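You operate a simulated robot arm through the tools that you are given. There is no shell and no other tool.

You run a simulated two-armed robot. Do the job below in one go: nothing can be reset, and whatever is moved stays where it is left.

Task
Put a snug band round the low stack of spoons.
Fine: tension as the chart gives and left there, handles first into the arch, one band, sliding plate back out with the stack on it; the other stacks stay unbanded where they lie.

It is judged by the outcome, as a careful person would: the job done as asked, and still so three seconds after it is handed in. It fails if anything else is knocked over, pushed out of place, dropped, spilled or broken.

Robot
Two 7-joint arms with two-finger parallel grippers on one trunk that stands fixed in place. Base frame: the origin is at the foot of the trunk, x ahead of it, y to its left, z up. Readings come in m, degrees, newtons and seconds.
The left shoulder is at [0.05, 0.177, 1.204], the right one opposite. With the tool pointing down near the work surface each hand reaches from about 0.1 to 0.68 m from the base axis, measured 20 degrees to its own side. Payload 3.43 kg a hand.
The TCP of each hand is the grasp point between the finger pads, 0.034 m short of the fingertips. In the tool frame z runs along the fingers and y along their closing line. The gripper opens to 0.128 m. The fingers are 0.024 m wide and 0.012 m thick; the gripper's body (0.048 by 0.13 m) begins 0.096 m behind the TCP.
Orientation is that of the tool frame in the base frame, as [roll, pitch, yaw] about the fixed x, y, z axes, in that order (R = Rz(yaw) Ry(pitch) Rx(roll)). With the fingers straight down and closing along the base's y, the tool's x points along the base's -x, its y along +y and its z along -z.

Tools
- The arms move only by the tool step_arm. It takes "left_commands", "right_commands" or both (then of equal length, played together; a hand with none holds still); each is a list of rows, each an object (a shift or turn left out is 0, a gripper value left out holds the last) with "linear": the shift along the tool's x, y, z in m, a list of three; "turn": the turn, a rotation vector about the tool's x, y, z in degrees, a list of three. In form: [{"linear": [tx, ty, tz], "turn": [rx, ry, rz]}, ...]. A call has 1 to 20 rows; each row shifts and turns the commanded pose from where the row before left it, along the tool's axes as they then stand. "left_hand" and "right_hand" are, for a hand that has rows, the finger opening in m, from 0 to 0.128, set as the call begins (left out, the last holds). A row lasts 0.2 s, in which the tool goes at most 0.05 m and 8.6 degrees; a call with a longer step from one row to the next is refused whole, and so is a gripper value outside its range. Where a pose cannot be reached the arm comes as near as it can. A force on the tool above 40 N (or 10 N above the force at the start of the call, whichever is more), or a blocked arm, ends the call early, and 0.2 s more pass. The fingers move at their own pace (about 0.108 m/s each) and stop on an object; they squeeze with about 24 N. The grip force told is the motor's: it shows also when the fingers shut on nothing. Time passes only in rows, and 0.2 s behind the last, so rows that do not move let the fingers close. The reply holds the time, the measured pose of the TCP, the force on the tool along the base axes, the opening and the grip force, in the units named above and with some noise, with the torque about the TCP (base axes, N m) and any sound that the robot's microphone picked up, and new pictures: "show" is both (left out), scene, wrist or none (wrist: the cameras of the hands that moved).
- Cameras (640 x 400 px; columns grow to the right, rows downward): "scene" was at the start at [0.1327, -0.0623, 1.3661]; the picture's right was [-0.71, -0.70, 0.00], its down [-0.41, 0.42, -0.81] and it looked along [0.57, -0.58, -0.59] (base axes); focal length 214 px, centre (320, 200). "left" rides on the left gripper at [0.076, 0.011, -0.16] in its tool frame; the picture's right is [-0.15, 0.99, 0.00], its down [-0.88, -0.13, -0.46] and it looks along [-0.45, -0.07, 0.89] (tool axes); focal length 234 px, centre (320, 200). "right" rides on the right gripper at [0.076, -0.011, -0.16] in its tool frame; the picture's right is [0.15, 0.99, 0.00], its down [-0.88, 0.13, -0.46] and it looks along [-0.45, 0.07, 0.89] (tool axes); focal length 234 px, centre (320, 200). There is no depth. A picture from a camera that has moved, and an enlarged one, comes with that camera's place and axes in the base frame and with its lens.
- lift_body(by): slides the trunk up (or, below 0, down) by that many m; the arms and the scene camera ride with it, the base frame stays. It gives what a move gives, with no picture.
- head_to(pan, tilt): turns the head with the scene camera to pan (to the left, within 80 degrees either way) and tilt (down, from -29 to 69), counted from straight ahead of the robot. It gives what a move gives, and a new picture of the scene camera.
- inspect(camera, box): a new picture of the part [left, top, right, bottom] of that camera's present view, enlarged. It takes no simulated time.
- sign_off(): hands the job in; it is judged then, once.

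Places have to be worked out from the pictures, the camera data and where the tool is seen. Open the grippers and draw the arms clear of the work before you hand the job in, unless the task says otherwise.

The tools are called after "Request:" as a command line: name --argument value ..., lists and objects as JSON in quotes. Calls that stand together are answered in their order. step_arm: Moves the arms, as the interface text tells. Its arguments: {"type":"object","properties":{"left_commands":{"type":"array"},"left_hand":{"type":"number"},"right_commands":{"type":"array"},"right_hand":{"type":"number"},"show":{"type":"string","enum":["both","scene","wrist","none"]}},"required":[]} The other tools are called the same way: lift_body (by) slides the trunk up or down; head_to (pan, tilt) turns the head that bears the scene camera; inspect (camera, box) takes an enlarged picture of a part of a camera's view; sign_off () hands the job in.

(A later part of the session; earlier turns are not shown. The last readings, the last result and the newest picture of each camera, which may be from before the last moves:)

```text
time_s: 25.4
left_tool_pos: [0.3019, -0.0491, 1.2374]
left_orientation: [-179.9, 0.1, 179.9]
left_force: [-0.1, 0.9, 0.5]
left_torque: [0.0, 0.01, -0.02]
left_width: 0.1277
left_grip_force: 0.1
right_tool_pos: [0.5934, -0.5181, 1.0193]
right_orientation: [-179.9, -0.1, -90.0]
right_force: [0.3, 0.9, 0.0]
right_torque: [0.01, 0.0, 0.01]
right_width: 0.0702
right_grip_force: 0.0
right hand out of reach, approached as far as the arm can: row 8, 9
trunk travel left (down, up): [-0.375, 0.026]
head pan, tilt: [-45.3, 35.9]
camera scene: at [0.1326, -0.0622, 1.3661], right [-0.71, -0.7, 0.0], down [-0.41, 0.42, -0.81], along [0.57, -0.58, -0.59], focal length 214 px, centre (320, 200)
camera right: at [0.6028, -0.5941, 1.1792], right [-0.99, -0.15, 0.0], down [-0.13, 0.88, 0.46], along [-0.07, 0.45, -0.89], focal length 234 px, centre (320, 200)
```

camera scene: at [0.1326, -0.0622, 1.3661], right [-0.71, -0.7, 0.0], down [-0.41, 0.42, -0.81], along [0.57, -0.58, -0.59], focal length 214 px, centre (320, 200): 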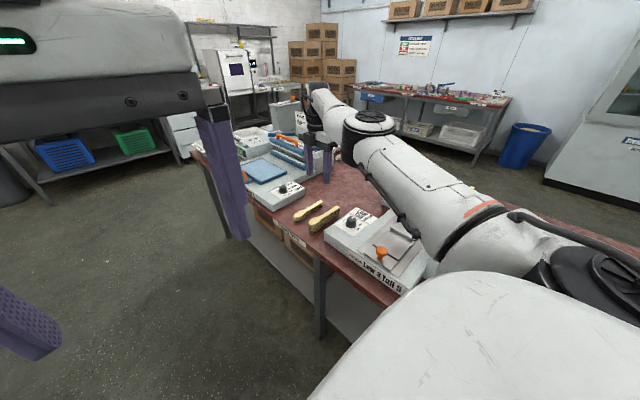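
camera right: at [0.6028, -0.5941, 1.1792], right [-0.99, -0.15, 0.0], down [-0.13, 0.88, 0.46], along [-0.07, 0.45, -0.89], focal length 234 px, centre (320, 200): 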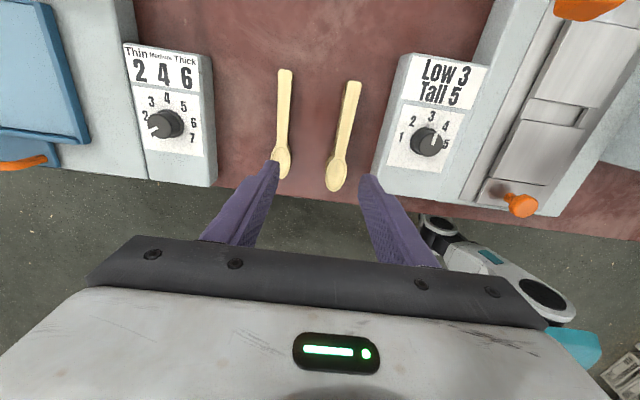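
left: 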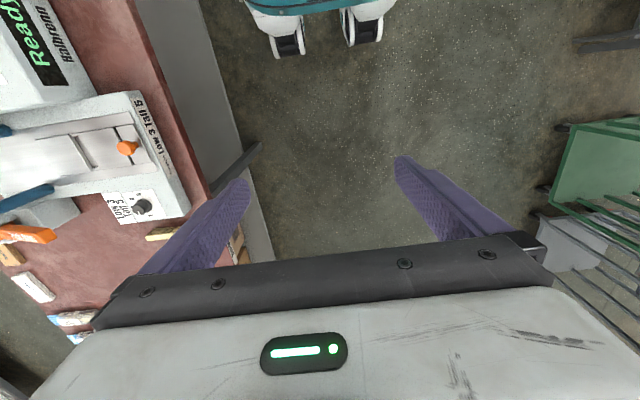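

The arm stops at x 0.593, short of the stack by about 6 cm. Lowering the trunk should bring the shoulder nearer level and add reach, so I'll draw the hand back and up first, then lower the trunk.

Request:
step_arm --right_commands '[{"linear": [-0.0036, 0.0187, -0.036]}, {"linear": [-0.0036, 0.0187, -0.036]}, {"linear": [-0.0036, 0.0187, -0.036]}, {"linear": [-0.0036, 0.0187, -0.036]}, {"linear": [-0.0036, 0.0187, -0.036]}, {}]' --show "none"

Request:
lift_body --by -0.1

Request:
inspect --camera "scene" --box '[0, 0, 640, 400]'

```text
time_s: 26.8
left_tool_pos: [0.3006, -0.0494, 1.2366]
left_orientation: [-179.9, 0.1, -179.9]
left_force: [0.8, -0.1, -0.2]
left_torque: [0.02, -0.01, -0.02]
left_width: 0.1279
left_grip_force: 0.1
right_tool_pos: [0.4972, -0.4966, 1.1982]
right_orientation: [-180.0, 0.1, -90.0]
right_force: [0.3, 0.9, 0.5]
right_torque: [-0.01, 0.0, 0.02]
right_width: 0.0698
right_grip_force: 0.1
trunk travel left (down, up): [-0.375, 0.026]
head pan, tilt: [-45.3, 35.9]
```

```text
time_s: 28.1
left_tool_pos: [0.3007, -0.0495, 1.136]
left_orientation: [-179.8, -0.1, -180.0]
left_force: [-0.4, 0.3, 0.2]
left_torque: [0.03, -0.03, 0.01]
left_width: 0.1283
left_grip_force: 0.1
right_tool_pos: [0.4983, -0.4984, 1.0993]
right_orientation: [180.0, 0.0, -90.0]
right_force: [-0.5, 0.3, 0.0]
right_torque: [-0.04, -0.04, 0.0]
right_width: 0.07
right_grip_force: 0.2
trunk travel left (down, up): [-0.275, 0.126]
head pan, tilt: [-45.3, 35.9]
```

```text
1.00 times, centred on (320, 200) of scene (not enlarged: the box is as wide or as high as the picture)
camera zoom: at [0.1325, -0.0622, 1.2662], right [-0.71, -0.7, 0.0], down [-0.41, 0.42, -0.81], along [0.57, -0.58, -0.59], focal length 214 px, centre (320, 200)
```

zoom: 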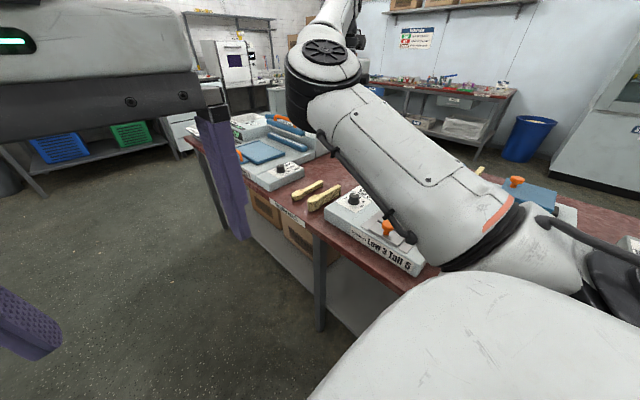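

The trunk is 0.1 m lower and nothing has been disturbed. I'll try for a hover at (0.652, -0.525, 0.92) again.

Request:
step_arm --right_commands '[{"linear": [0.0045, -0.0257, 0.03]}, {"linear": [0.0045, -0.0257, 0.03]}, {"linear": [0.0045, -0.0257, 0.03]}, {"linear": [0.0045, -0.0257, 0.03]}, {"linear": [0.0045, -0.0257, 0.03]}, {"linear": [0.0045, -0.0257, 0.03]}, {}]' --show "both"

```text
time_s: 29.7
left_tool_pos: [0.301, -0.0479, 1.1358]
left_orientation: [-180.0, 0.0, -179.9]
left_force: [0.5, -0.1, -0.8]
left_torque: [-0.01, -0.03, 0.03]
left_width: 0.1285
left_grip_force: 0.1
right_tool_pos: [0.5948, -0.5044, 0.9517]
right_orientation: [179.9, -0.1, -90.0]
right_force: [-0.6, -0.9, -0.1]
right_torque: [0.0, 0.01, -0.04]
right_width: 0.07
right_grip_force: 0.1
right hand out of reach, approached as far as the arm can: row 4, 5, 6
trunk travel left (down, up): [-0.275, 0.126]
head pan, tilt: [-45.3, 35.9]
camera scene: at [0.1328, -0.0624, 1.2661], right [-0.71, -0.7, 0.0], down [-0.41, 0.42, -0.81], along [0.57, -0.58, -0.59], focal length 214 px, centre (320, 200)
camera right: at [0.6046, -0.5813, 1.1112], right [-0.99, -0.15, 0.0], down [-0.13, 0.88, 0.46], along [-0.07, 0.45, -0.89], focal length 234 px, centre (320, 200)
```

scene: 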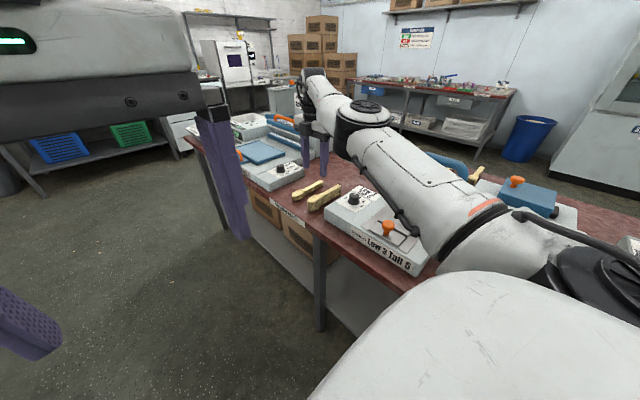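
right: 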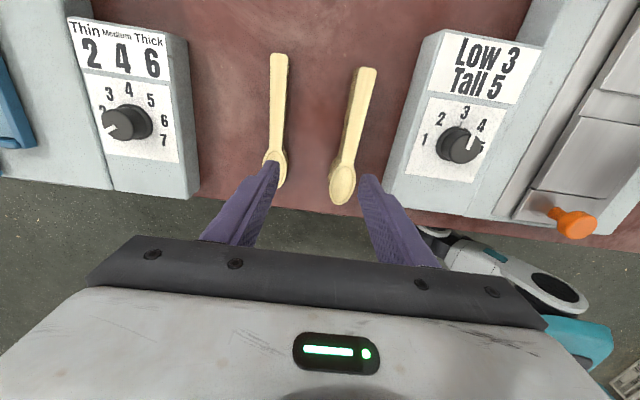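

The vertical-tool reach tops out near 0.64 m from the shoulder, so I need to tilt the hand: fingers pointing down and toward -y, wrist toward +y, closing line still along x. I'll tilt 35° about tool y, rise 0.1 m, then lower the trunk another 0.1 m.

Request:
step_arm --right_commands '[{"linear": [0, 0, -0.03]}, {"turn": [0, 7, 0]}, {"turn": [0, 7, 0]}, {"turn": [0, 7, 0]}, {"turn": [0, 7, 0]}, {"turn": [0, 7, 0]}, {"linear": [0.02, 0, -0.0287]}, {"linear": [0.02, 0, -0.0287]}, {}]' --show "none"

Request:
lift_body --by -0.1

Request:
inspect --camera "scene" --box '[0, 0, 640, 400]'

Request:
inspect --camera "right" --box '[0, 0, 640, 400]'

```text
time_s: 31.7
left_tool_pos: [0.3003, -0.0489, 1.1357]
left_orientation: [180.0, 0.0, -179.9]
left_force: [0.5, 0.5, -0.5]
left_torque: [0.01, -0.01, 0.04]
left_width: 0.1281
left_grip_force: 0.1
right_tool_pos: [0.5924, -0.5038, 1.0531]
right_orientation: [180.0, -35.0, -90.0]
right_force: [0.1, 0.4, 0.1]
right_torque: [-0.01, 0.0, 0.01]
right_width: 0.07
right_grip_force: 0.1
right hand out of reach, approached as far as the arm can: row 1
trunk travel left (down, up): [-0.275, 0.126]
head pan, tilt: [-45.3, 35.9]
```

```text
time_s: 33.1
left_tool_pos: [0.3009, -0.0501, 1.0367]
left_orientation: [-179.9, 0.0, -180.0]
left_force: [-0.2, -0.1, 0.5]
left_torque: [0.02, 0.0, 0.0]
left_width: 0.1278
left_grip_force: 0.0
right_tool_pos: [0.5932, -0.5033, 0.9538]
right_orientation: [179.9, -35.0, -89.9]
right_force: [-0.3, -0.6, 0.0]
right_torque: [0.01, 0.01, 0.01]
right_width: 0.0698
right_grip_force: 0.0
trunk travel left (down, up): [-0.175, 0.226]
head pan, tilt: [-45.3, 35.9]
```

```text
1.00 times, centred on (320, 200) of scene (not enlarged: the box is as wide or as high as the picture)
camera zoom: at [0.1325, -0.0622, 1.1662], right [-0.71, -0.7, 0.0], down [-0.41, 0.42, -0.81], along [0.57, -0.58, -0.59], focal length 214 px, centre (320, 200)
```

zoom: 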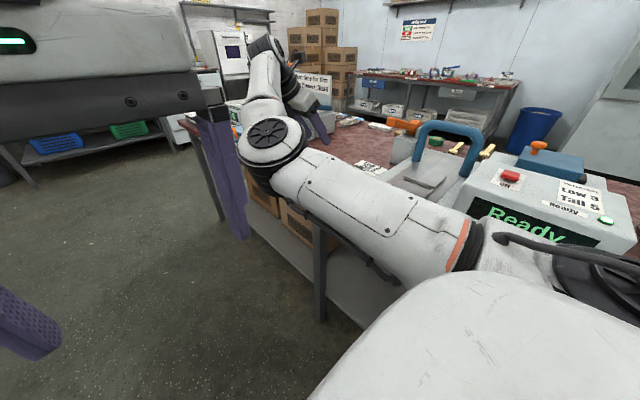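

```text
1.00 times, centred on (320, 200) of right (not enlarged: the box is as wide or as high as the picture)
camera zoom: at [0.6026, -0.4738, 1.1272], right [-0.99, -0.12, 0.08], down [-0.13, 0.98, -0.13], along [-0.07, -0.14, -0.99], focal length 234 px, centre (320, 200)
```

zoom: 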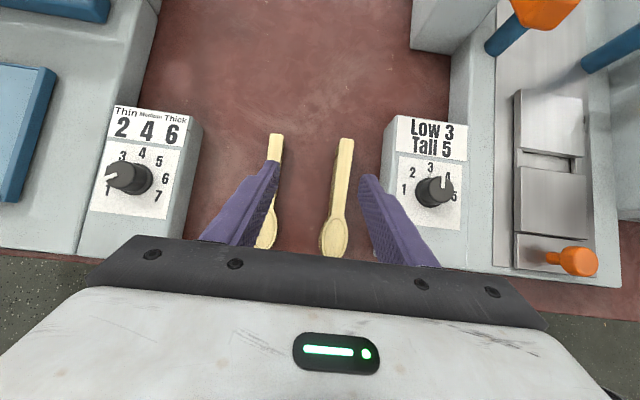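

With this tilt the hand's camera looks almost straight down and puts the low stack at x about 0.649 near y -0.52. I'll move over it at TCP z 0.90.

Request:
step_arm --right_commands '[{"linear": [-0.0071, -0.0187, 0.017]}, {"linear": [-0.0071, -0.0187, 0.017]}, {"linear": [-0.0071, -0.0187, 0.017]}, {}]' --show "both"

Request:
inspect --camera "right" --box '[220, 100, 420, 260]'

```text
time_s: 34.1
left_tool_pos: [0.3012, -0.0491, 1.0362]
left_orientation: [180.0, 0.0, 179.9]
left_force: [-0.5, -0.2, 0.2]
left_torque: [0.01, 0.02, 0.02]
left_width: 0.1282
left_grip_force: 0.0
right_tool_pos: [0.6392, -0.5121, 0.9038]
right_orientation: [-180.0, -35.0, -90.0]
right_force: [-0.4, 0.4, 0.6]
right_torque: [0.01, 0.03, 0.03]
right_width: 0.07
right_grip_force: 0.1
right hand out of reach, approached as far as the arm can: row 3
trunk travel left (down, up): [-0.175, 0.226]
head pan, tilt: [-45.3, 35.9]
camera scene: at [0.1327, -0.0625, 1.1661], right [-0.71, -0.7, 0.0], down [-0.41, 0.42, -0.81], along [0.57, -0.58, -0.59], focal length 214 px, centre (320, 200)
camera right: at [0.6489, -0.4822, 1.0787], right [-0.99, -0.12, 0.08], down [-0.13, 0.98, -0.13], along [-0.07, -0.14, -0.99], focal length 234 px, centre (320, 200)
```

scene: 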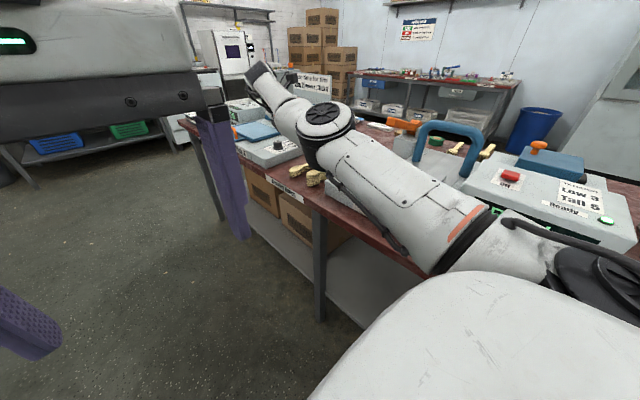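
right: 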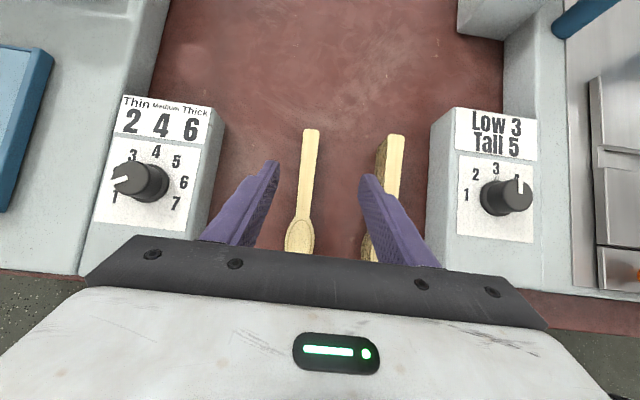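

```text
2.50 times, centred on (320, 180) of right
camera zoom: at [0.6489, -0.4822, 1.0787], right [-0.99, -0.12, 0.08], down [-0.13, 0.98, -0.13], along [-0.07, -0.14, -0.99], focal length 585 px, centre (320, 250)
```

zoom: 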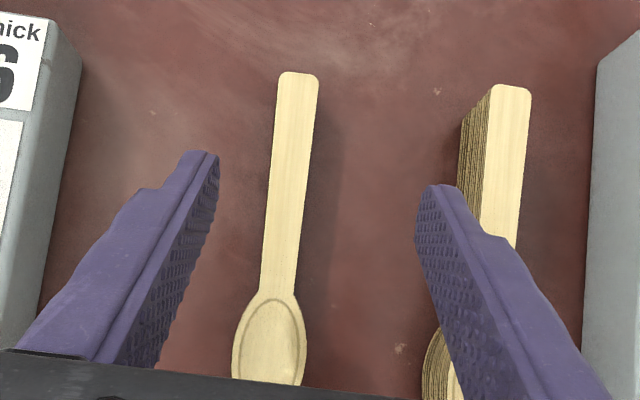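

The arm now reaches x 0.639, and the stack axis is at x about 0.648 with the handle/bowl neck at y -0.50. A little more tilt (42°) and descending should gain the last centimetre, so I'll go to about (0.648, -0.503, 0.86).

Request:
step_arm --right_commands '[{"turn": [0, 7, 0]}, {"linear": [-0.018, -0.0045, 0.0134]}, {"linear": [-0.018, -0.0045, 0.0134]}, {}]' --right_hand 0.06 --show "wrist"

Request:
inspect --camera "right" --box '[220, 100, 420, 260]'

```text
time_s: 35.1
left_tool_pos: [0.3011, -0.0488, 1.037]
left_orientation: [-179.9, 0.1, -179.9]
left_force: [0.4, -0.3, -0.2]
left_torque: [0.02, 0.02, 0.0]
left_width: 0.1282
left_grip_force: 0.1
right_tool_pos: [0.6484, -0.5035, 0.8579]
right_orientation: [-180.0, -42.0, -90.0]
right_force: [0.9, 0.6, 0.3]
right_torque: [0.01, 0.02, 0.0]
right_width: 0.0601
right_grip_force: 0.1
trunk travel left (down, up): [-0.175, 0.226]
head pan, tilt: [-45.3, 35.9]
camera right: at [0.6588, -0.4528, 1.0281], right [-0.99, -0.11, 0.1], down [-0.13, 0.96, -0.25], along [-0.07, -0.26, -0.96], focal length 234 px, centre (320, 200)
```

right: 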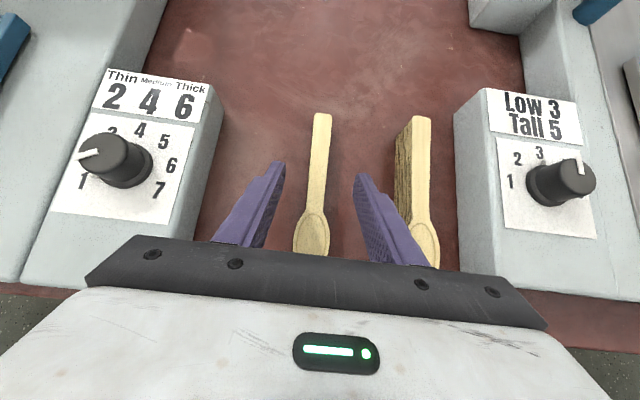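

```text
2.50 times, centred on (320, 180) of right
camera zoom: at [0.6588, -0.4528, 1.0281], right [-0.99, -0.11, 0.1], down [-0.13, 0.96, -0.25], along [-0.07, -0.26, -0.96], focal length 585 px, centre (320, 250)
```

zoom: 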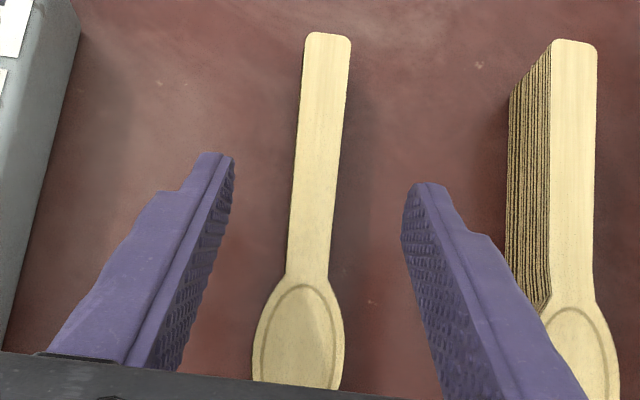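

Now centred: stack axis at x about 0.6476 and the hand at 0.6484. I'll lower in small steps, watching the force for table contact.

Request:
step_arm --right_commands '[{"linear": [-0.0074, 0.001, 0.0082]}, {"linear": [-0.0074, 0, 0.0082]}, {}]' --show "wrist"

Request:
inspect --camera "right" --box '[220, 100, 420, 260]'

```text
time_s: 35.9
left_tool_pos: [0.3014, -0.0485, 1.0374]
left_orientation: [180.0, 0.0, 180.0]
left_force: [0.4, -0.3, -0.9]
left_torque: [-0.02, 0.02, 0.01]
left_width: 0.128
left_grip_force: 0.0
right_tool_pos: [0.6476, -0.5021, 0.8382]
right_orientation: [179.9, -42.0, -90.1]
right_force: [0.5, -0.2, -0.1]
right_torque: [-0.02, 0.0, 0.0]
right_width: 0.0601
right_grip_force: 0.0
trunk travel left (down, up): [-0.175, 0.226]
head pan, tilt: [-45.3, 35.9]
camera right: at [0.6575, -0.4525, 1.0067], right [-0.99, -0.11, 0.1], down [-0.13, 0.96, -0.25], along [-0.07, -0.26, -0.96], focal length 234 px, centre (320, 200)
```

right: 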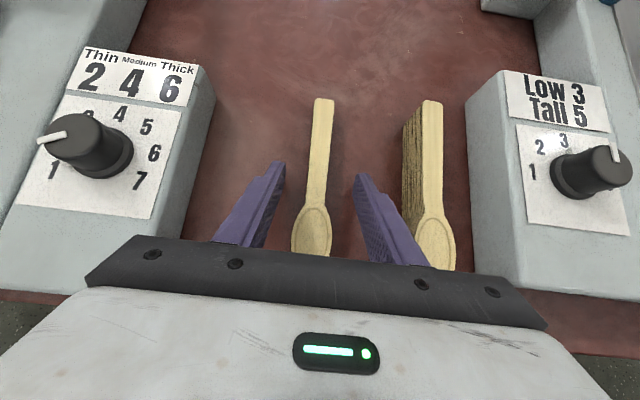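

```text
2.50 times, centred on (320, 180) of right
camera zoom: at [0.6575, -0.4525, 1.0067], right [-0.99, -0.11, 0.1], down [-0.13, 0.96, -0.25], along [-0.07, -0.26, -0.96], focal length 585 px, centre (320, 250)
```

zoom: 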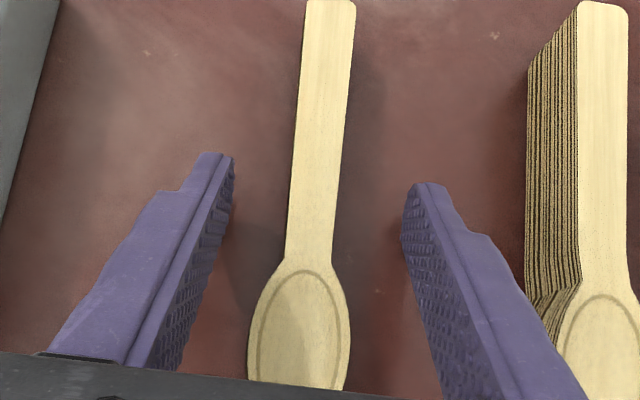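

Still free of contact. I'll go down a further 8 mm in 2–3 mm steps.

Request:
step_arm --right_commands '[{"linear": [-0.002, 0, 0.0022]}, {"linear": [-0.002, 0, 0.0022]}, {"linear": [-0.002, 0, 0.0022]}, {}]' --show "none"

Request:
inspect --camera "right" --box '[240, 130, 400, 250]'

```text
time_s: 36.9
left_tool_pos: [0.2994, -0.0471, 1.0378]
left_orientation: [-180.0, 0.1, -179.9]
left_force: [-0.4, 1.1, -0.7]
left_torque: [-0.01, 0.01, 0.01]
left_width: 0.1282
left_grip_force: 0.2
right_tool_pos: [0.6472, -0.5029, 0.8338]
right_orientation: [-179.6, -42.3, -90.2]
right_force: [0.4, 2.7, 15.9]
right_torque: [-0.09, 0.44, -0.23]
right_width: 0.0597
right_grip_force: 0.0
trunk travel left (down, up): [-0.175, 0.226]
head pan, tilt: [-45.3, 35.9]
```

```text
3.33 times, centred on (320, 190) of right
camera zoom: at [0.6563, -0.4519, 1.0023], right [-0.99, -0.11, 0.1], down [-0.13, 0.96, -0.26], along [-0.06, -0.27, -0.96], focal length 781 px, centre (320, 233)
```

zoom: 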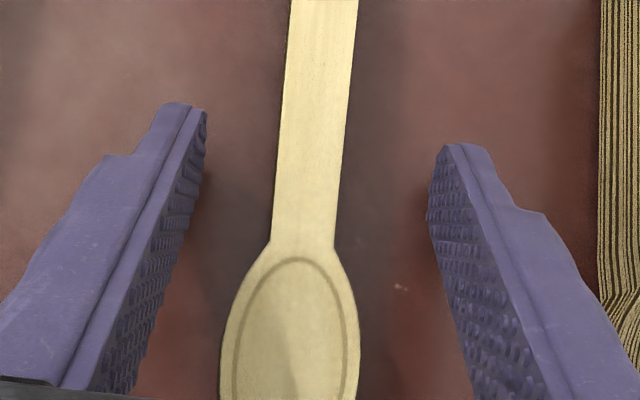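

The fingertips touched the table (16 N) at TCP z about 0.834, so the table is near 0.80. I'll rise to just clear it and close on the stack.

Request:
step_arm --right_commands '[{"linear": [0.0042, 0, -0.0047]}, {}]' --show "none"

Request:
step_arm --right_commands '[{}, {}, {}, {}]' --right_hand 0.0 --show "wrist"

Request:
inspect --camera "right" --box '[240, 130, 400, 250]'

```text
time_s: 37.5
left_tool_pos: [0.3015, -0.0487, 1.0376]
left_orientation: [180.0, 0.0, -179.9]
left_force: [0.2, 0.1, 0.0]
left_torque: [0.01, 0.02, 0.01]
left_width: 0.1278
left_grip_force: 0.1
right_tool_pos: [0.6471, -0.5044, 0.8326]
right_orientation: [180.0, -41.9, -89.9]
right_force: [-0.4, -0.6, 1.1]
right_torque: [-0.02, 0.01, 0.01]
right_width: 0.0598
right_grip_force: 0.0
trunk travel left (down, up): [-0.175, 0.226]
head pan, tilt: [-45.3, 35.9]
```

```text
time_s: 38.5
left_tool_pos: [0.3007, -0.0486, 1.037]
left_orientation: [180.0, 0.0, -180.0]
left_force: [0.0, -0.3, 0.6]
left_torque: [0.01, -0.04, -0.02]
left_width: 0.128
left_grip_force: 0.1
right_tool_pos: [0.6466, -0.5042, 0.8349]
right_orientation: [-179.9, -41.9, -90.0]
right_force: [-0.1, 0.4, 0.1]
right_torque: [-0.03, 0.02, 0.04]
right_width: 0.0165
right_grip_force: 24.0
trunk travel left (down, up): [-0.175, 0.226]
head pan, tilt: [-45.3, 35.9]
camera right: at [0.6572, -0.4539, 1.0047], right [-0.99, -0.11, 0.1], down [-0.13, 0.96, -0.25], along [-0.07, -0.26, -0.96], focal length 234 px, centre (320, 200)
```

right: 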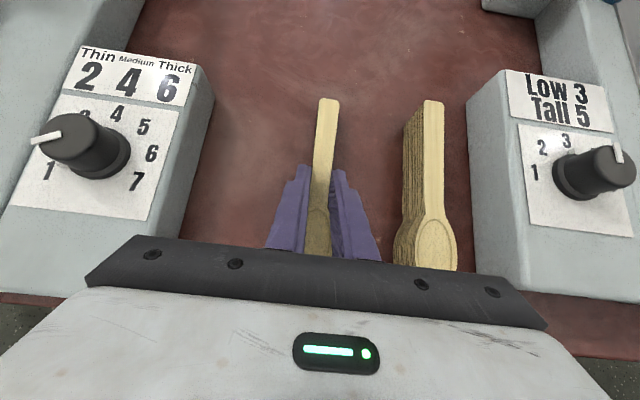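

```text
3.33 times, centred on (320, 190) of right
camera zoom: at [0.6572, -0.4539, 1.0047], right [-0.99, -0.11, 0.1], down [-0.13, 0.96, -0.25], along [-0.07, -0.26, -0.96], focal length 781 px, centre (320, 233)
```

zoom: 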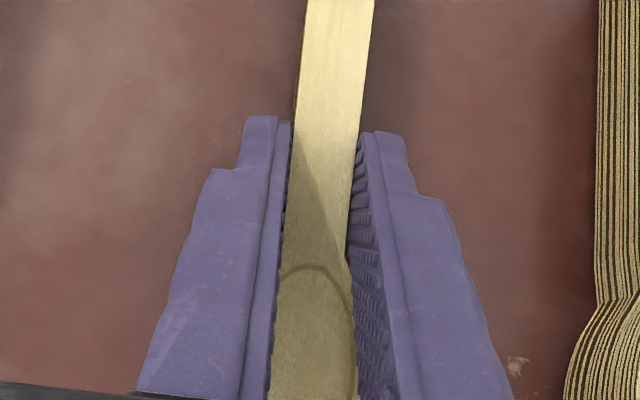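

The stack is held at 0.0165 m with 24 N. I'll lift it 4 cm and look.

Request:
step_arm --right_commands '[{"linear": [0.0067, 0, -0.0074]}, {"linear": [0.0067, 0, -0.0074]}, {"linear": [0.0067, 0, -0.0074]}, {"linear": [0.0067, 0, -0.0074]}, {}]' --show "both"

Request:
inspect --camera "scene" --box '[230, 100, 400, 220]'

```text
time_s: 39.7
left_tool_pos: [0.3012, -0.0483, 1.0371]
left_orientation: [-180.0, 0.0, 180.0]
left_force: [0.5, 0.1, -0.5]
left_torque: [0.0, 0.02, 0.01]
left_width: 0.128
left_grip_force: 0.0
right_tool_pos: [0.6488, -0.5046, 0.8755]
right_orientation: [-180.0, -42.1, -90.1]
right_force: [-0.2, 0.2, -1.0]
right_torque: [-0.04, -0.04, 0.01]
right_width: 0.0166
right_grip_force: 24.1
trunk travel left (down, up): [-0.175, 0.226]
head pan, tilt: [-45.3, 35.9]
camera scene: at [0.1327, -0.0623, 1.1661], right [-0.71, -0.7, 0.0], down [-0.41, 0.42, -0.81], along [0.57, -0.58, -0.59], focal length 214 px, centre (320, 200)
camera right: at [0.6575, -0.4531, 1.0446], right [-0.99, -0.11, 0.1], down [-0.13, 0.96, -0.25], along [-0.07, -0.26, -0.96], focal length 234 px, centre (320, 200)
```

scene: 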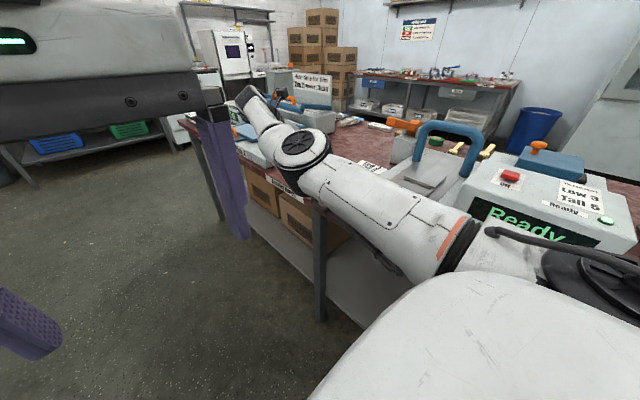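
right: 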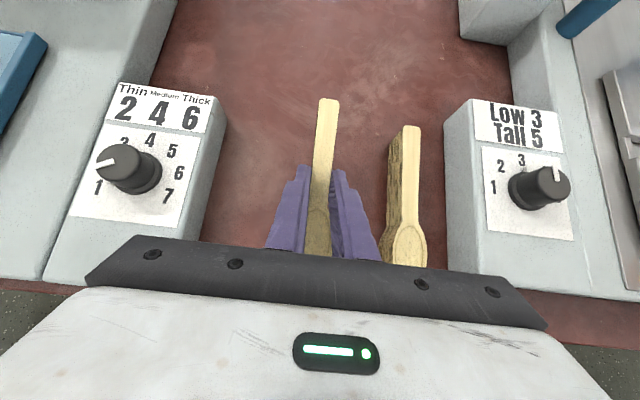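

```text
3.33 times, centred on (315, 160) of scene
camera zoom: at [0.1327, -0.0623, 1.1661], right [-0.71, -0.7, 0.0], down [-0.41, 0.42, -0.81], along [0.57, -0.58, -0.59], focal length 715 px, centre (337, 333)
```

zoom: 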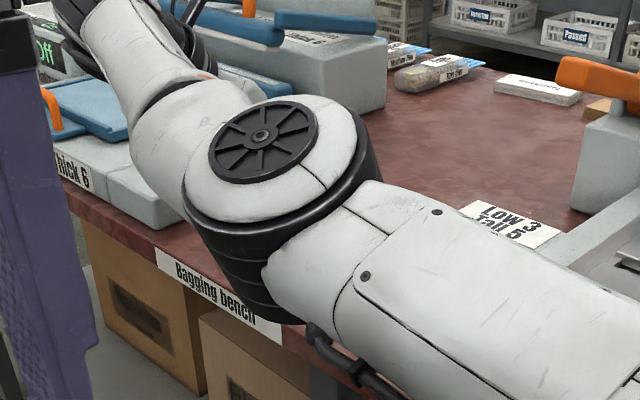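

The stack came up cleanly, aligned with y, and nothing was left behind. I'll raise everything with the trunk by 0.12 m (no reach problem that way), then shift the left hand out to +y while bringing the stack back in -x.

Request:
lift_body --by 0.12

Request:
step_arm --right_commands '[{"linear": [0, 0.02, 0]}, {"linear": [0, 0.02, 0]}, {"linear": [0, 0.03, 0]}, {"linear": [0, 0.03, 0]}, {"linear": [0, 0.03, 0]}, {"linear": [0, 0.03, 0]}, {}]' --left_commands '[{"linear": [0, 0.03, 0]}, {"linear": [0, 0.04, 0]}, {"linear": [0, 0.04, 0]}, {"linear": [0, 0.04, 0]}, {"linear": [0, 0.04, 0]}, {"linear": [0, 0.04, 0]}, {}]' --show "both"

```text
time_s: 41.2
left_tool_pos: [0.3021, -0.0483, 1.1564]
left_orientation: [-180.0, 0.0, -179.9]
left_force: [0.5, 0.3, -0.3]
left_torque: [-0.01, 0.02, -0.03]
left_width: 0.1283
left_grip_force: 0.1
right_tool_pos: [0.6467, -0.5029, 0.9944]
right_orientation: [-180.0, -42.1, -90.0]
right_force: [0.8, -1.3, 0.2]
right_torque: [-0.01, 0.02, 0.0]
right_width: 0.0164
right_grip_force: 24.4
trunk travel left (down, up): [-0.295, 0.106]
head pan, tilt: [-45.3, 35.9]
```

```text
time_s: 42.8
left_tool_pos: [0.3001, 0.1813, 1.1569]
left_orientation: [179.9, 0.0, 179.9]
left_force: [0.5, -0.1, -0.4]
left_torque: [0.0, -0.02, 0.01]
left_width: 0.1279
left_grip_force: 0.0
right_tool_pos: [0.4787, -0.5191, 1.0023]
right_orientation: [-178.8, -42.3, -92.7]
right_force: [0.1, -0.1, -1.0]
right_torque: [-0.04, 0.03, -0.02]
right_width: 0.0163
right_grip_force: 24.3
trunk travel left (down, up): [-0.295, 0.106]
head pan, tilt: [-45.3, 35.9]
camera scene: at [0.1328, -0.0623, 1.286], right [-0.71, -0.7, 0.0], down [-0.41, 0.42, -0.81], along [0.57, -0.58, -0.59], focal length 214 px, centre (320, 200)
camera right: at [0.4884, -0.4684, 1.1722], right [-0.99, -0.07, 0.08], down [-0.09, 0.96, -0.26], along [-0.06, -0.26, -0.96], focal length 234 px, centre (320, 200)
camera left: at [0.2239, 0.1916, 1.3153], right [0.15, 0.99, 0.0], down [0.88, -0.13, 0.46], along [0.45, -0.07, -0.89], focal length 234 px, centre (320, 200)
```

scene: 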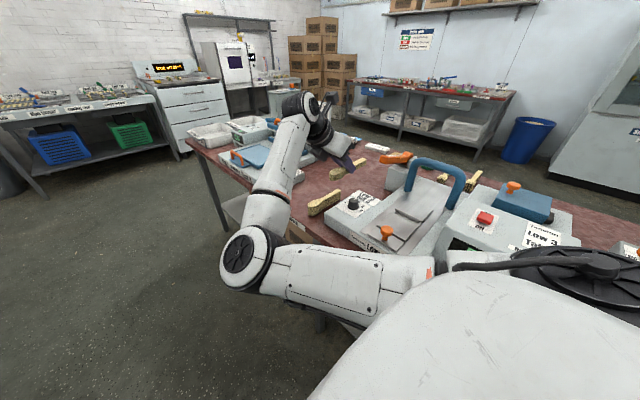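
right: 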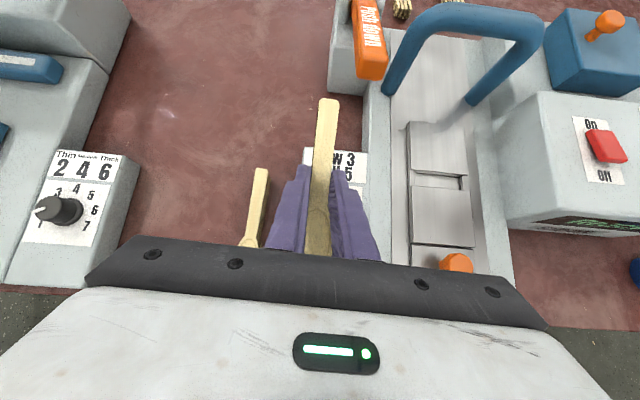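
left: 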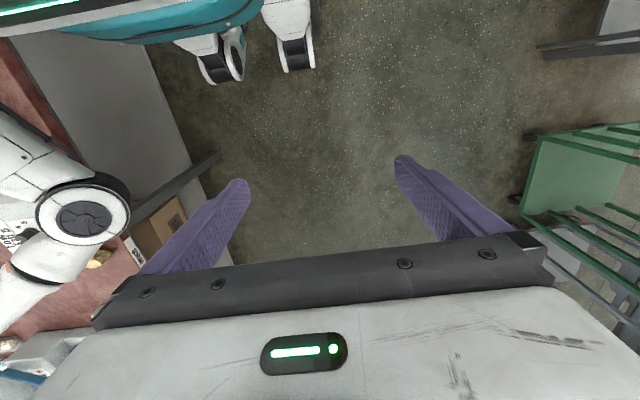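

The elbow has swung out over the aisle, clear of things, but the hand reads slightly off its command in y and yaw. I'll let it settle one moment and re-read before going on.

Request:
step_arm --right_commands '[{}, {}]' --show "none"

```text
time_s: 43.4
left_tool_pos: [0.2992, 0.1794, 1.156]
left_orientation: [-179.9, 0.0, -179.9]
left_force: [0.2, 0.2, -0.1]
left_torque: [-0.01, 0.0, 0.0]
left_width: 0.1279
left_grip_force: 0.1
right_tool_pos: [0.4789, -0.5184, 1.0018]
right_orientation: [-179.0, -42.6, -92.6]
right_force: [-0.4, -0.1, 0.0]
right_torque: [-0.01, 0.02, 0.03]
right_width: 0.0166
right_grip_force: 23.7
trunk travel left (down, up): [-0.295, 0.106]
head pan, tilt: [-45.3, 35.9]
```

It holds steady with a small offset and no contact force. I'll continue halfway toward the plate and watch the error.

Request:
step_arm --right_commands '[{"linear": [0.0074, 0.03, 0.0067]}, {"linear": [0.0074, 0.03, 0.0067]}, {"linear": [0.0074, 0.03, 0.0067]}, {}]' --show "both"

```text
time_s: 44.4
left_tool_pos: [0.2999, 0.1793, 1.1563]
left_orientation: [-180.0, 0.0, -179.9]
left_force: [-0.2, -0.1, 0.2]
left_torque: [0.02, -0.01, 0.01]
left_width: 0.1281
left_grip_force: 0.0
right_tool_pos: [0.3862, -0.5482, 1.0042]
right_orientation: [-178.6, -42.8, -93.3]
right_force: [-0.7, 0.5, -0.2]
right_torque: [0.01, -0.04, 0.02]
right_width: 0.0165
right_grip_force: 23.8
trunk travel left (down, up): [-0.295, 0.106]
head pan, tilt: [-45.3, 35.9]
camera scene: at [0.1327, -0.0623, 1.2861], right [-0.71, -0.7, 0.0], down [-0.41, 0.42, -0.81], along [0.57, -0.58, -0.59], focal length 214 px, centre (320, 200)
camera right: at [0.3956, -0.4966, 1.1732], right [-0.99, -0.07, 0.08], down [-0.09, 0.96, -0.26], along [-0.06, -0.27, -0.96], focal length 234 px, centre (320, 200)
```

scene: 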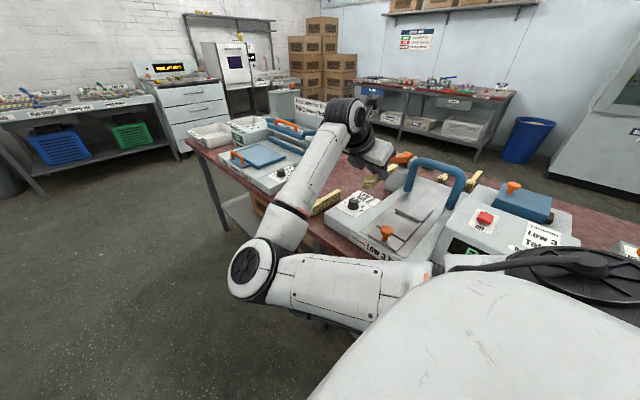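
right: 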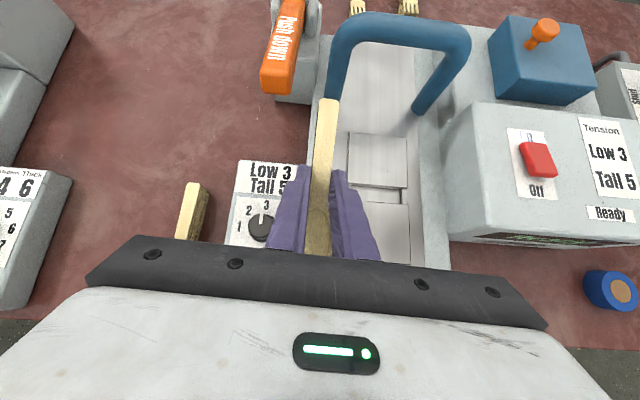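

The view shows plate, gap and arch clearly. I'll correct the 3° yaw and move on to above the plate at about (0.297, -0.583, 1.0).

Request:
step_arm --right_commands '[{"turn": [2.2, 0.6, -2.45]}, {"linear": [0.0065, 0.0223, 0.006]}, {"linear": [0.0065, 0.0223, 0.006]}, {"linear": [0.0065, 0.0223, 0.006]}, {"linear": [0.0065, 0.0223, 0.006]}, {}]' --show "both"

Request:
inspect --camera "right" --box '[230, 0, 450, 270]'

Request:
inspect --camera "scene" --box '[330, 140, 490, 270]'

```text
time_s: 45.8
left_tool_pos: [0.3, 0.1805, 1.157]
left_orientation: [-180.0, 0.0, -179.9]
left_force: [-0.5, 0.7, -0.2]
left_torque: [0.01, 0.01, 0.0]
left_width: 0.1279
left_grip_force: 0.0
right_tool_pos: [0.3101, -0.5725, 0.9956]
right_orientation: [179.8, -42.6, -86.6]
right_force: [0.2, 0.9, 0.0]
right_torque: [0.01, -0.03, 0.0]
right_width: 0.0164
right_grip_force: 24.2
trunk travel left (down, up): [-0.295, 0.106]
head pan, tilt: [-45.3, 35.9]
camera scene: at [0.1327, -0.0623, 1.2861], right [-0.71, -0.7, 0.0], down [-0.41, 0.42, -0.81], along [0.57, -0.58, -0.59], focal length 214 px, centre (320, 200)
camera right: at [0.3177, -0.5201, 1.1637], right [-0.98, -0.17, 0.1], down [-0.19, 0.95, -0.26], along [-0.05, -0.27, -0.96], focal length 234 px, centre (320, 200)
```

scene: 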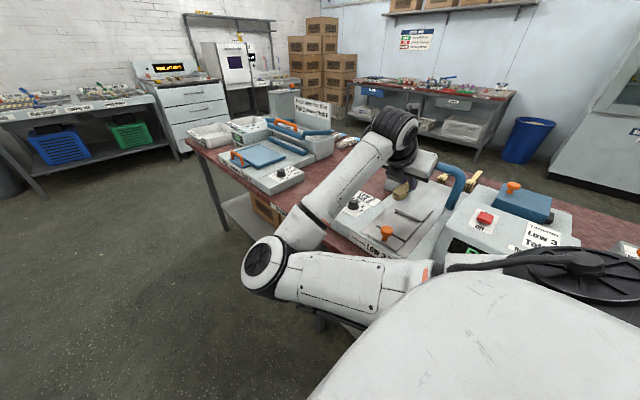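
right: 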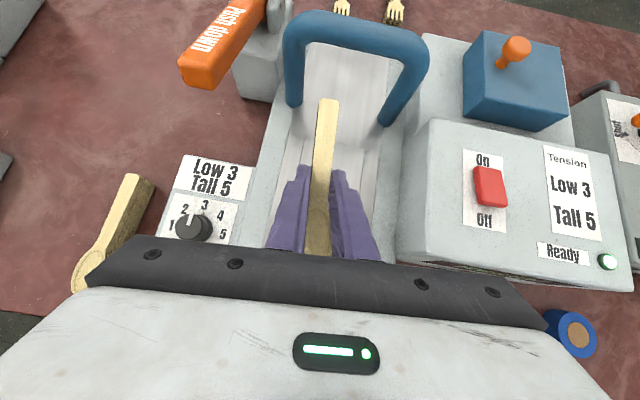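

```text
1.48 times, centred on (340, 135) of right
camera zoom: at [0.3177, -0.5201, 1.1637], right [-0.98, -0.17, 0.1], down [-0.19, 0.95, -0.26], along [-0.05, -0.27, -0.96], focal length 347 px, centre (290, 296)
```

zoom: 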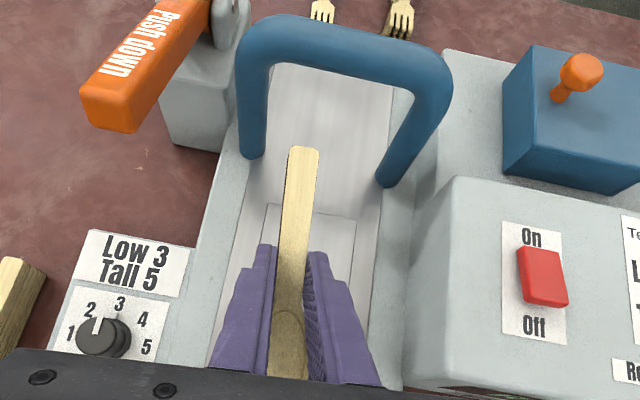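

```text
3.08 times, centred on (410, 205) of scene
camera zoom: at [0.1327, -0.0623, 1.2861], right [-0.71, -0.7, 0.0], down [-0.41, 0.42, -0.81], along [0.57, -0.58, -0.59], focal length 660 px, centre (43, 185)
```

zoom: 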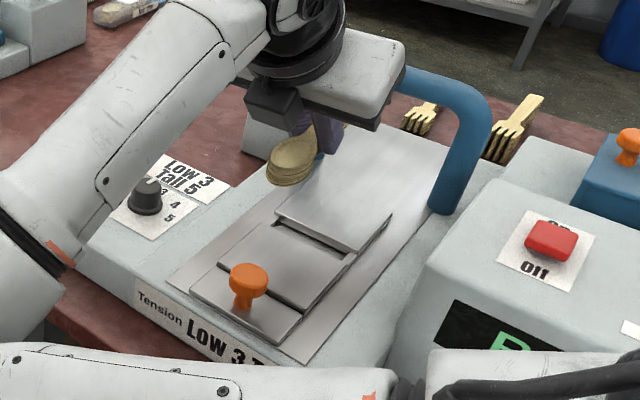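

The plate's centre line comes out at x about 0.292 and the gap at y about -0.60, with the stack's middle 17 mm beyond the TCP in -y. I'll take out the 3.4° yaw and descend partway to (0.293, -0.583, 0.925).

Request:
step_arm --right_commands '[{"turn": [-2.27, -0.6, 2.53]}, {"linear": [-0.013, 0.0057, 0.0197]}, {"linear": [-0.013, 0.0057, 0.0197]}, {"linear": [-0.013, 0.0057, 0.0197]}, {}]' --show "both"

Request:
inspect --camera "right" --box '[230, 60, 430, 260]'

Request:
inspect --camera "scene" --box '[350, 160, 470, 260]'

```text
time_s: 47.0
left_tool_pos: [0.2994, 0.1815, 1.1565]
left_orientation: [179.9, 0.1, -179.8]
left_force: [-0.2, -0.8, 0.4]
left_torque: [0.0, -0.01, 0.0]
left_width: 0.1278
left_grip_force: 0.1
right_tool_pos: [0.2931, -0.583, 0.9256]
right_orientation: [-179.9, -42.0, -90.1]
right_force: [-0.2, -0.4, -0.4]
right_torque: [-0.01, 0.02, -0.05]
right_width: 0.0162
right_grip_force: 23.9
trunk travel left (down, up): [-0.295, 0.106]
head pan, tilt: [-45.3, 35.9]
camera scene: at [0.1327, -0.0623, 1.2861], right [-0.71, -0.7, 0.0], down [-0.41, 0.42, -0.81], along [0.57, -0.58, -0.59], focal length 214 px, centre (320, 200)
camera right: at [0.3035, -0.5333, 1.0952], right [-0.99, -0.11, 0.1], down [-0.13, 0.96, -0.25], along [-0.07, -0.26, -0.96], focal length 234 px, centre (320, 200)
```

scene: 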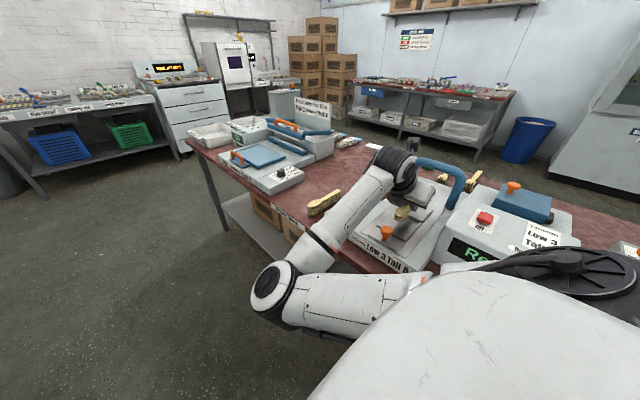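
right: 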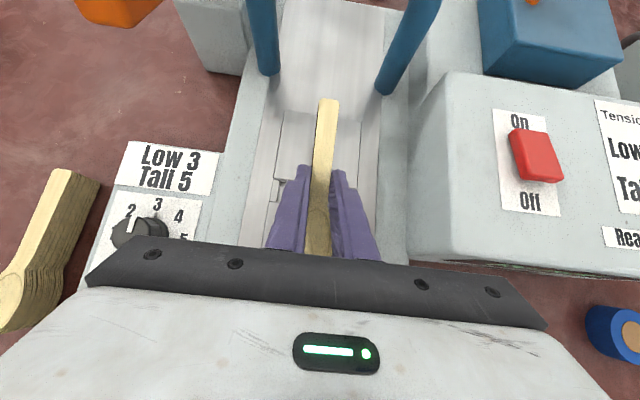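

```text
2.00 times, centred on (330, 160) of right
camera zoom: at [0.3035, -0.5333, 1.0952], right [-0.99, -0.11, 0.1], down [-0.13, 0.96, -0.25], along [-0.07, -0.26, -0.96], focal length 468 px, centre (300, 280)
```

zoom: 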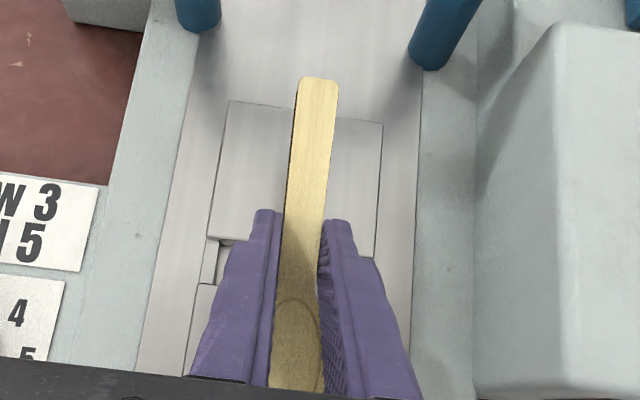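

```text
4.00 times, centred on (410, 210) of scene
camera zoom: at [0.1327, -0.0623, 1.2861], right [-0.71, -0.7, 0.0], down [-0.41, 0.42, -0.81], along [0.57, -0.58, -0.59], focal length 858 px, centre (-40, 160)
```

zoom: 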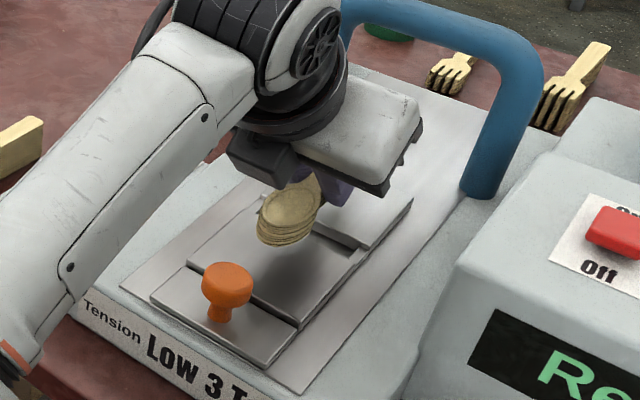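

The stack is centred over the plate (plate centre x about 0.294, far edge y -0.694, gap edge y -0.613). I'll descend in small steps until it touches.

Request:
step_arm --right_commands '[{"linear": [-0.0045, -0.001, 0.005]}, {"linear": [-0.0045, 0, 0.005]}, {"linear": [-0.0022, 0, 0.0025]}, {}]' --show "none"

Request:
inspect --camera "scene" --box '[350, 160, 470, 260]'

```text
time_s: 48.0
left_tool_pos: [0.3, 0.1802, 1.1573]
left_orientation: [-180.0, 0.0, -180.0]
left_force: [0.1, -0.5, -0.6]
left_torque: [0.0, 0.02, -0.02]
left_width: 0.1278
left_grip_force: 0.0
right_tool_pos: [0.2931, -0.5854, 0.9095]
right_orientation: [-179.5, -42.3, -90.6]
right_force: [0.7, -0.1, 0.0]
right_torque: [0.02, 0.03, -0.01]
right_width: 0.0167
right_grip_force: 23.9
trunk travel left (down, up): [-0.295, 0.106]
head pan, tilt: [-45.3, 35.9]
```

```text
4.00 times, centred on (410, 210) of scene
camera zoom: at [0.1327, -0.0623, 1.2861], right [-0.71, -0.7, 0.0], down [-0.41, 0.42, -0.81], along [0.57, -0.58, -0.59], focal length 858 px, centre (-40, 160)
```

zoom: 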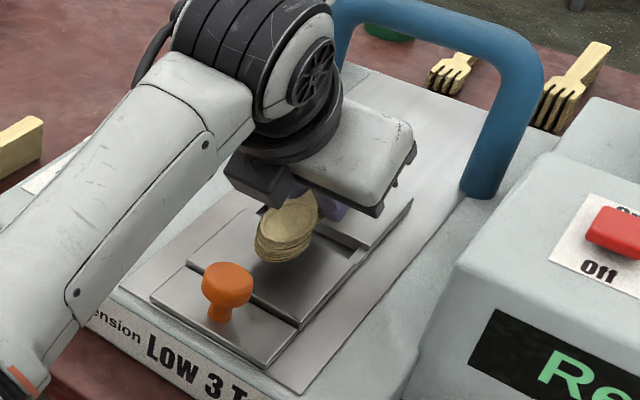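

Still clear of the plate. I'll continue down in 2 mm steps.

Request:
step_arm --right_commands '[{"linear": [-0.0013, 0, 0.0015]}, {"linear": [-0.0013, 0, 0.0015]}, {"linear": [-0.0013, 0, 0.0015]}, {}]' --show "none"

Request:
inspect --camera "scene" --box '[370, 180, 450, 250]'

```text
time_s: 49.0
left_tool_pos: [0.3007, 0.1808, 1.1566]
left_orientation: [-179.9, 0.1, -179.9]
left_force: [0.3, 0.0, 0.1]
left_torque: [-0.01, -0.02, -0.01]
left_width: 0.1279
left_grip_force: 0.0
right_tool_pos: [0.2915, -0.5885, 0.9059]
right_orientation: [-179.4, -42.5, -91.1]
right_force: [0.1, -0.4, -0.8]
right_torque: [0.0, 0.0, 0.0]
right_width: 0.0167
right_grip_force: 23.9
trunk travel left (down, up): [-0.295, 0.106]
head pan, tilt: [-45.3, 35.9]
```

```text
5.71 times, centred on (410, 215) of scene
camera zoom: at [0.1327, -0.0623, 1.2861], right [-0.71, -0.7, 0.0], down [-0.41, 0.42, -0.81], along [0.57, -0.58, -0.59], focal length 1226 px, centre (-194, 114)
```

zoom: 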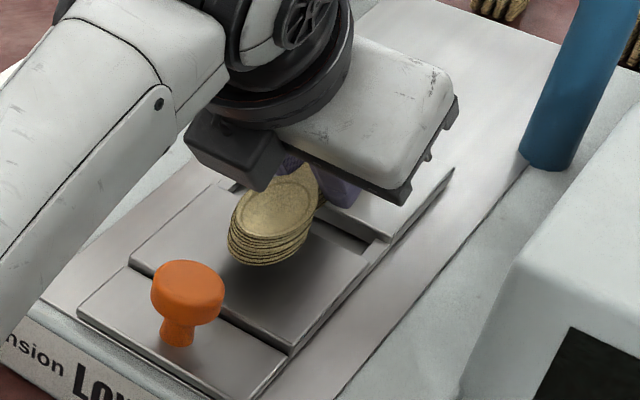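

The hand is drifting about 5 mm in -y and a degree in yaw without any tool force, so the forearm may be leaning on something or a joint may be near its limit. I'll check the wide views before going lower.

Request:
inspect --camera "left" --box '[0, 0, 640, 400]'

Request:
inspect --camera "scene" --box '[230, 130, 490, 350]'

```text
1.00 times, centred on (320, 200) of left (not enlarged: the box is as wide or as high as the picture)
camera zoom: at [0.2238, 0.1913, 1.3155], right [0.15, 0.99, 0.0], down [0.88, -0.13, 0.46], along [0.45, -0.07, -0.89], focal length 234 px, centre (320, 200)
```

zoom: 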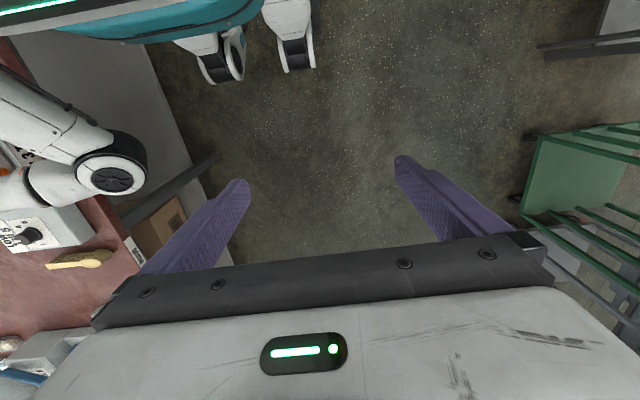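

```text
1.82 times, centred on (360, 240) of scene
camera zoom: at [0.1327, -0.0623, 1.2861], right [-0.71, -0.7, 0.0], down [-0.41, 0.42, -0.81], along [0.57, -0.58, -0.59], focal length 390 px, centre (247, 127)
```

zoom: 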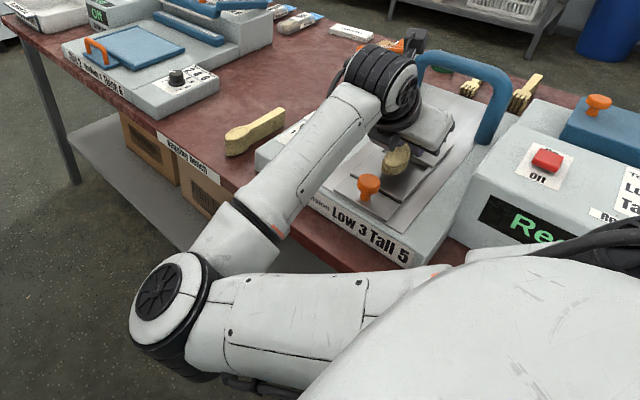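

The elbow hangs clear over the aisle and nothing is touching. The drift began only when the arm went low, and the hand tracked perfectly at z 0.9256, so I'll return to that arm pose and make the last descent with the trunk instead.

Request:
step_arm --right_commands '[{"linear": [0.005, 0, -0.0055]}, {"linear": [0.005, 0, -0.0055]}, {"linear": [0.0047, 0, -0.0054]}, {}]' --show "none"

Request:
lift_body --by -0.018

Request:
inspect --camera "scene" --box '[370, 170, 450, 240]'

```text
time_s: 50.0
left_tool_pos: [0.2999, 0.1795, 1.1566]
left_orientation: [-180.0, 0.0, -179.9]
left_force: [0.3, -0.5, 0.1]
left_torque: [0.01, 0.01, -0.01]
left_width: 0.1281
left_grip_force: 0.1
right_tool_pos: [0.2947, -0.5826, 0.9243]
right_orientation: [180.0, -42.0, -90.0]
right_force: [-0.7, -0.9, -0.6]
right_torque: [0.02, 0.01, 0.01]
right_width: 0.0167
right_grip_force: 24.1
trunk travel left (down, up): [-0.295, 0.106]
head pan, tilt: [-45.3, 35.9]
```

```text
time_s: 50.6
left_tool_pos: [0.3001, 0.181, 1.1399]
left_orientation: [-179.9, 0.0, 179.9]
left_force: [-0.5, -0.2, -0.1]
left_torque: [0.0, -0.02, -0.03]
left_width: 0.1282
left_grip_force: 0.1
right_tool_pos: [0.294, -0.5827, 0.9071]
right_orientation: [-180.0, -42.0, -90.1]
right_force: [-0.4, 0.8, -0.6]
right_torque: [0.04, 0.04, 0.01]
right_width: 0.0166
right_grip_force: 24.3
trunk travel left (down, up): [-0.277, 0.124]
head pan, tilt: [-45.3, 35.9]
```

```text
5.71 times, centred on (410, 205) of scene
camera zoom: at [0.1325, -0.0623, 1.2681], right [-0.71, -0.7, 0.0], down [-0.41, 0.42, -0.81], along [0.57, -0.58, -0.59], focal length 1226 px, centre (-194, 171)
```

zoom: 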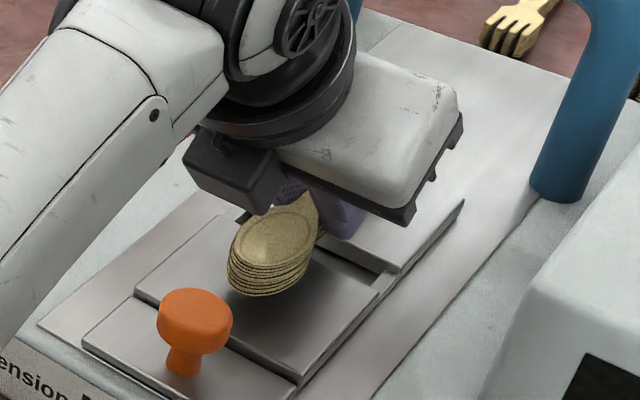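

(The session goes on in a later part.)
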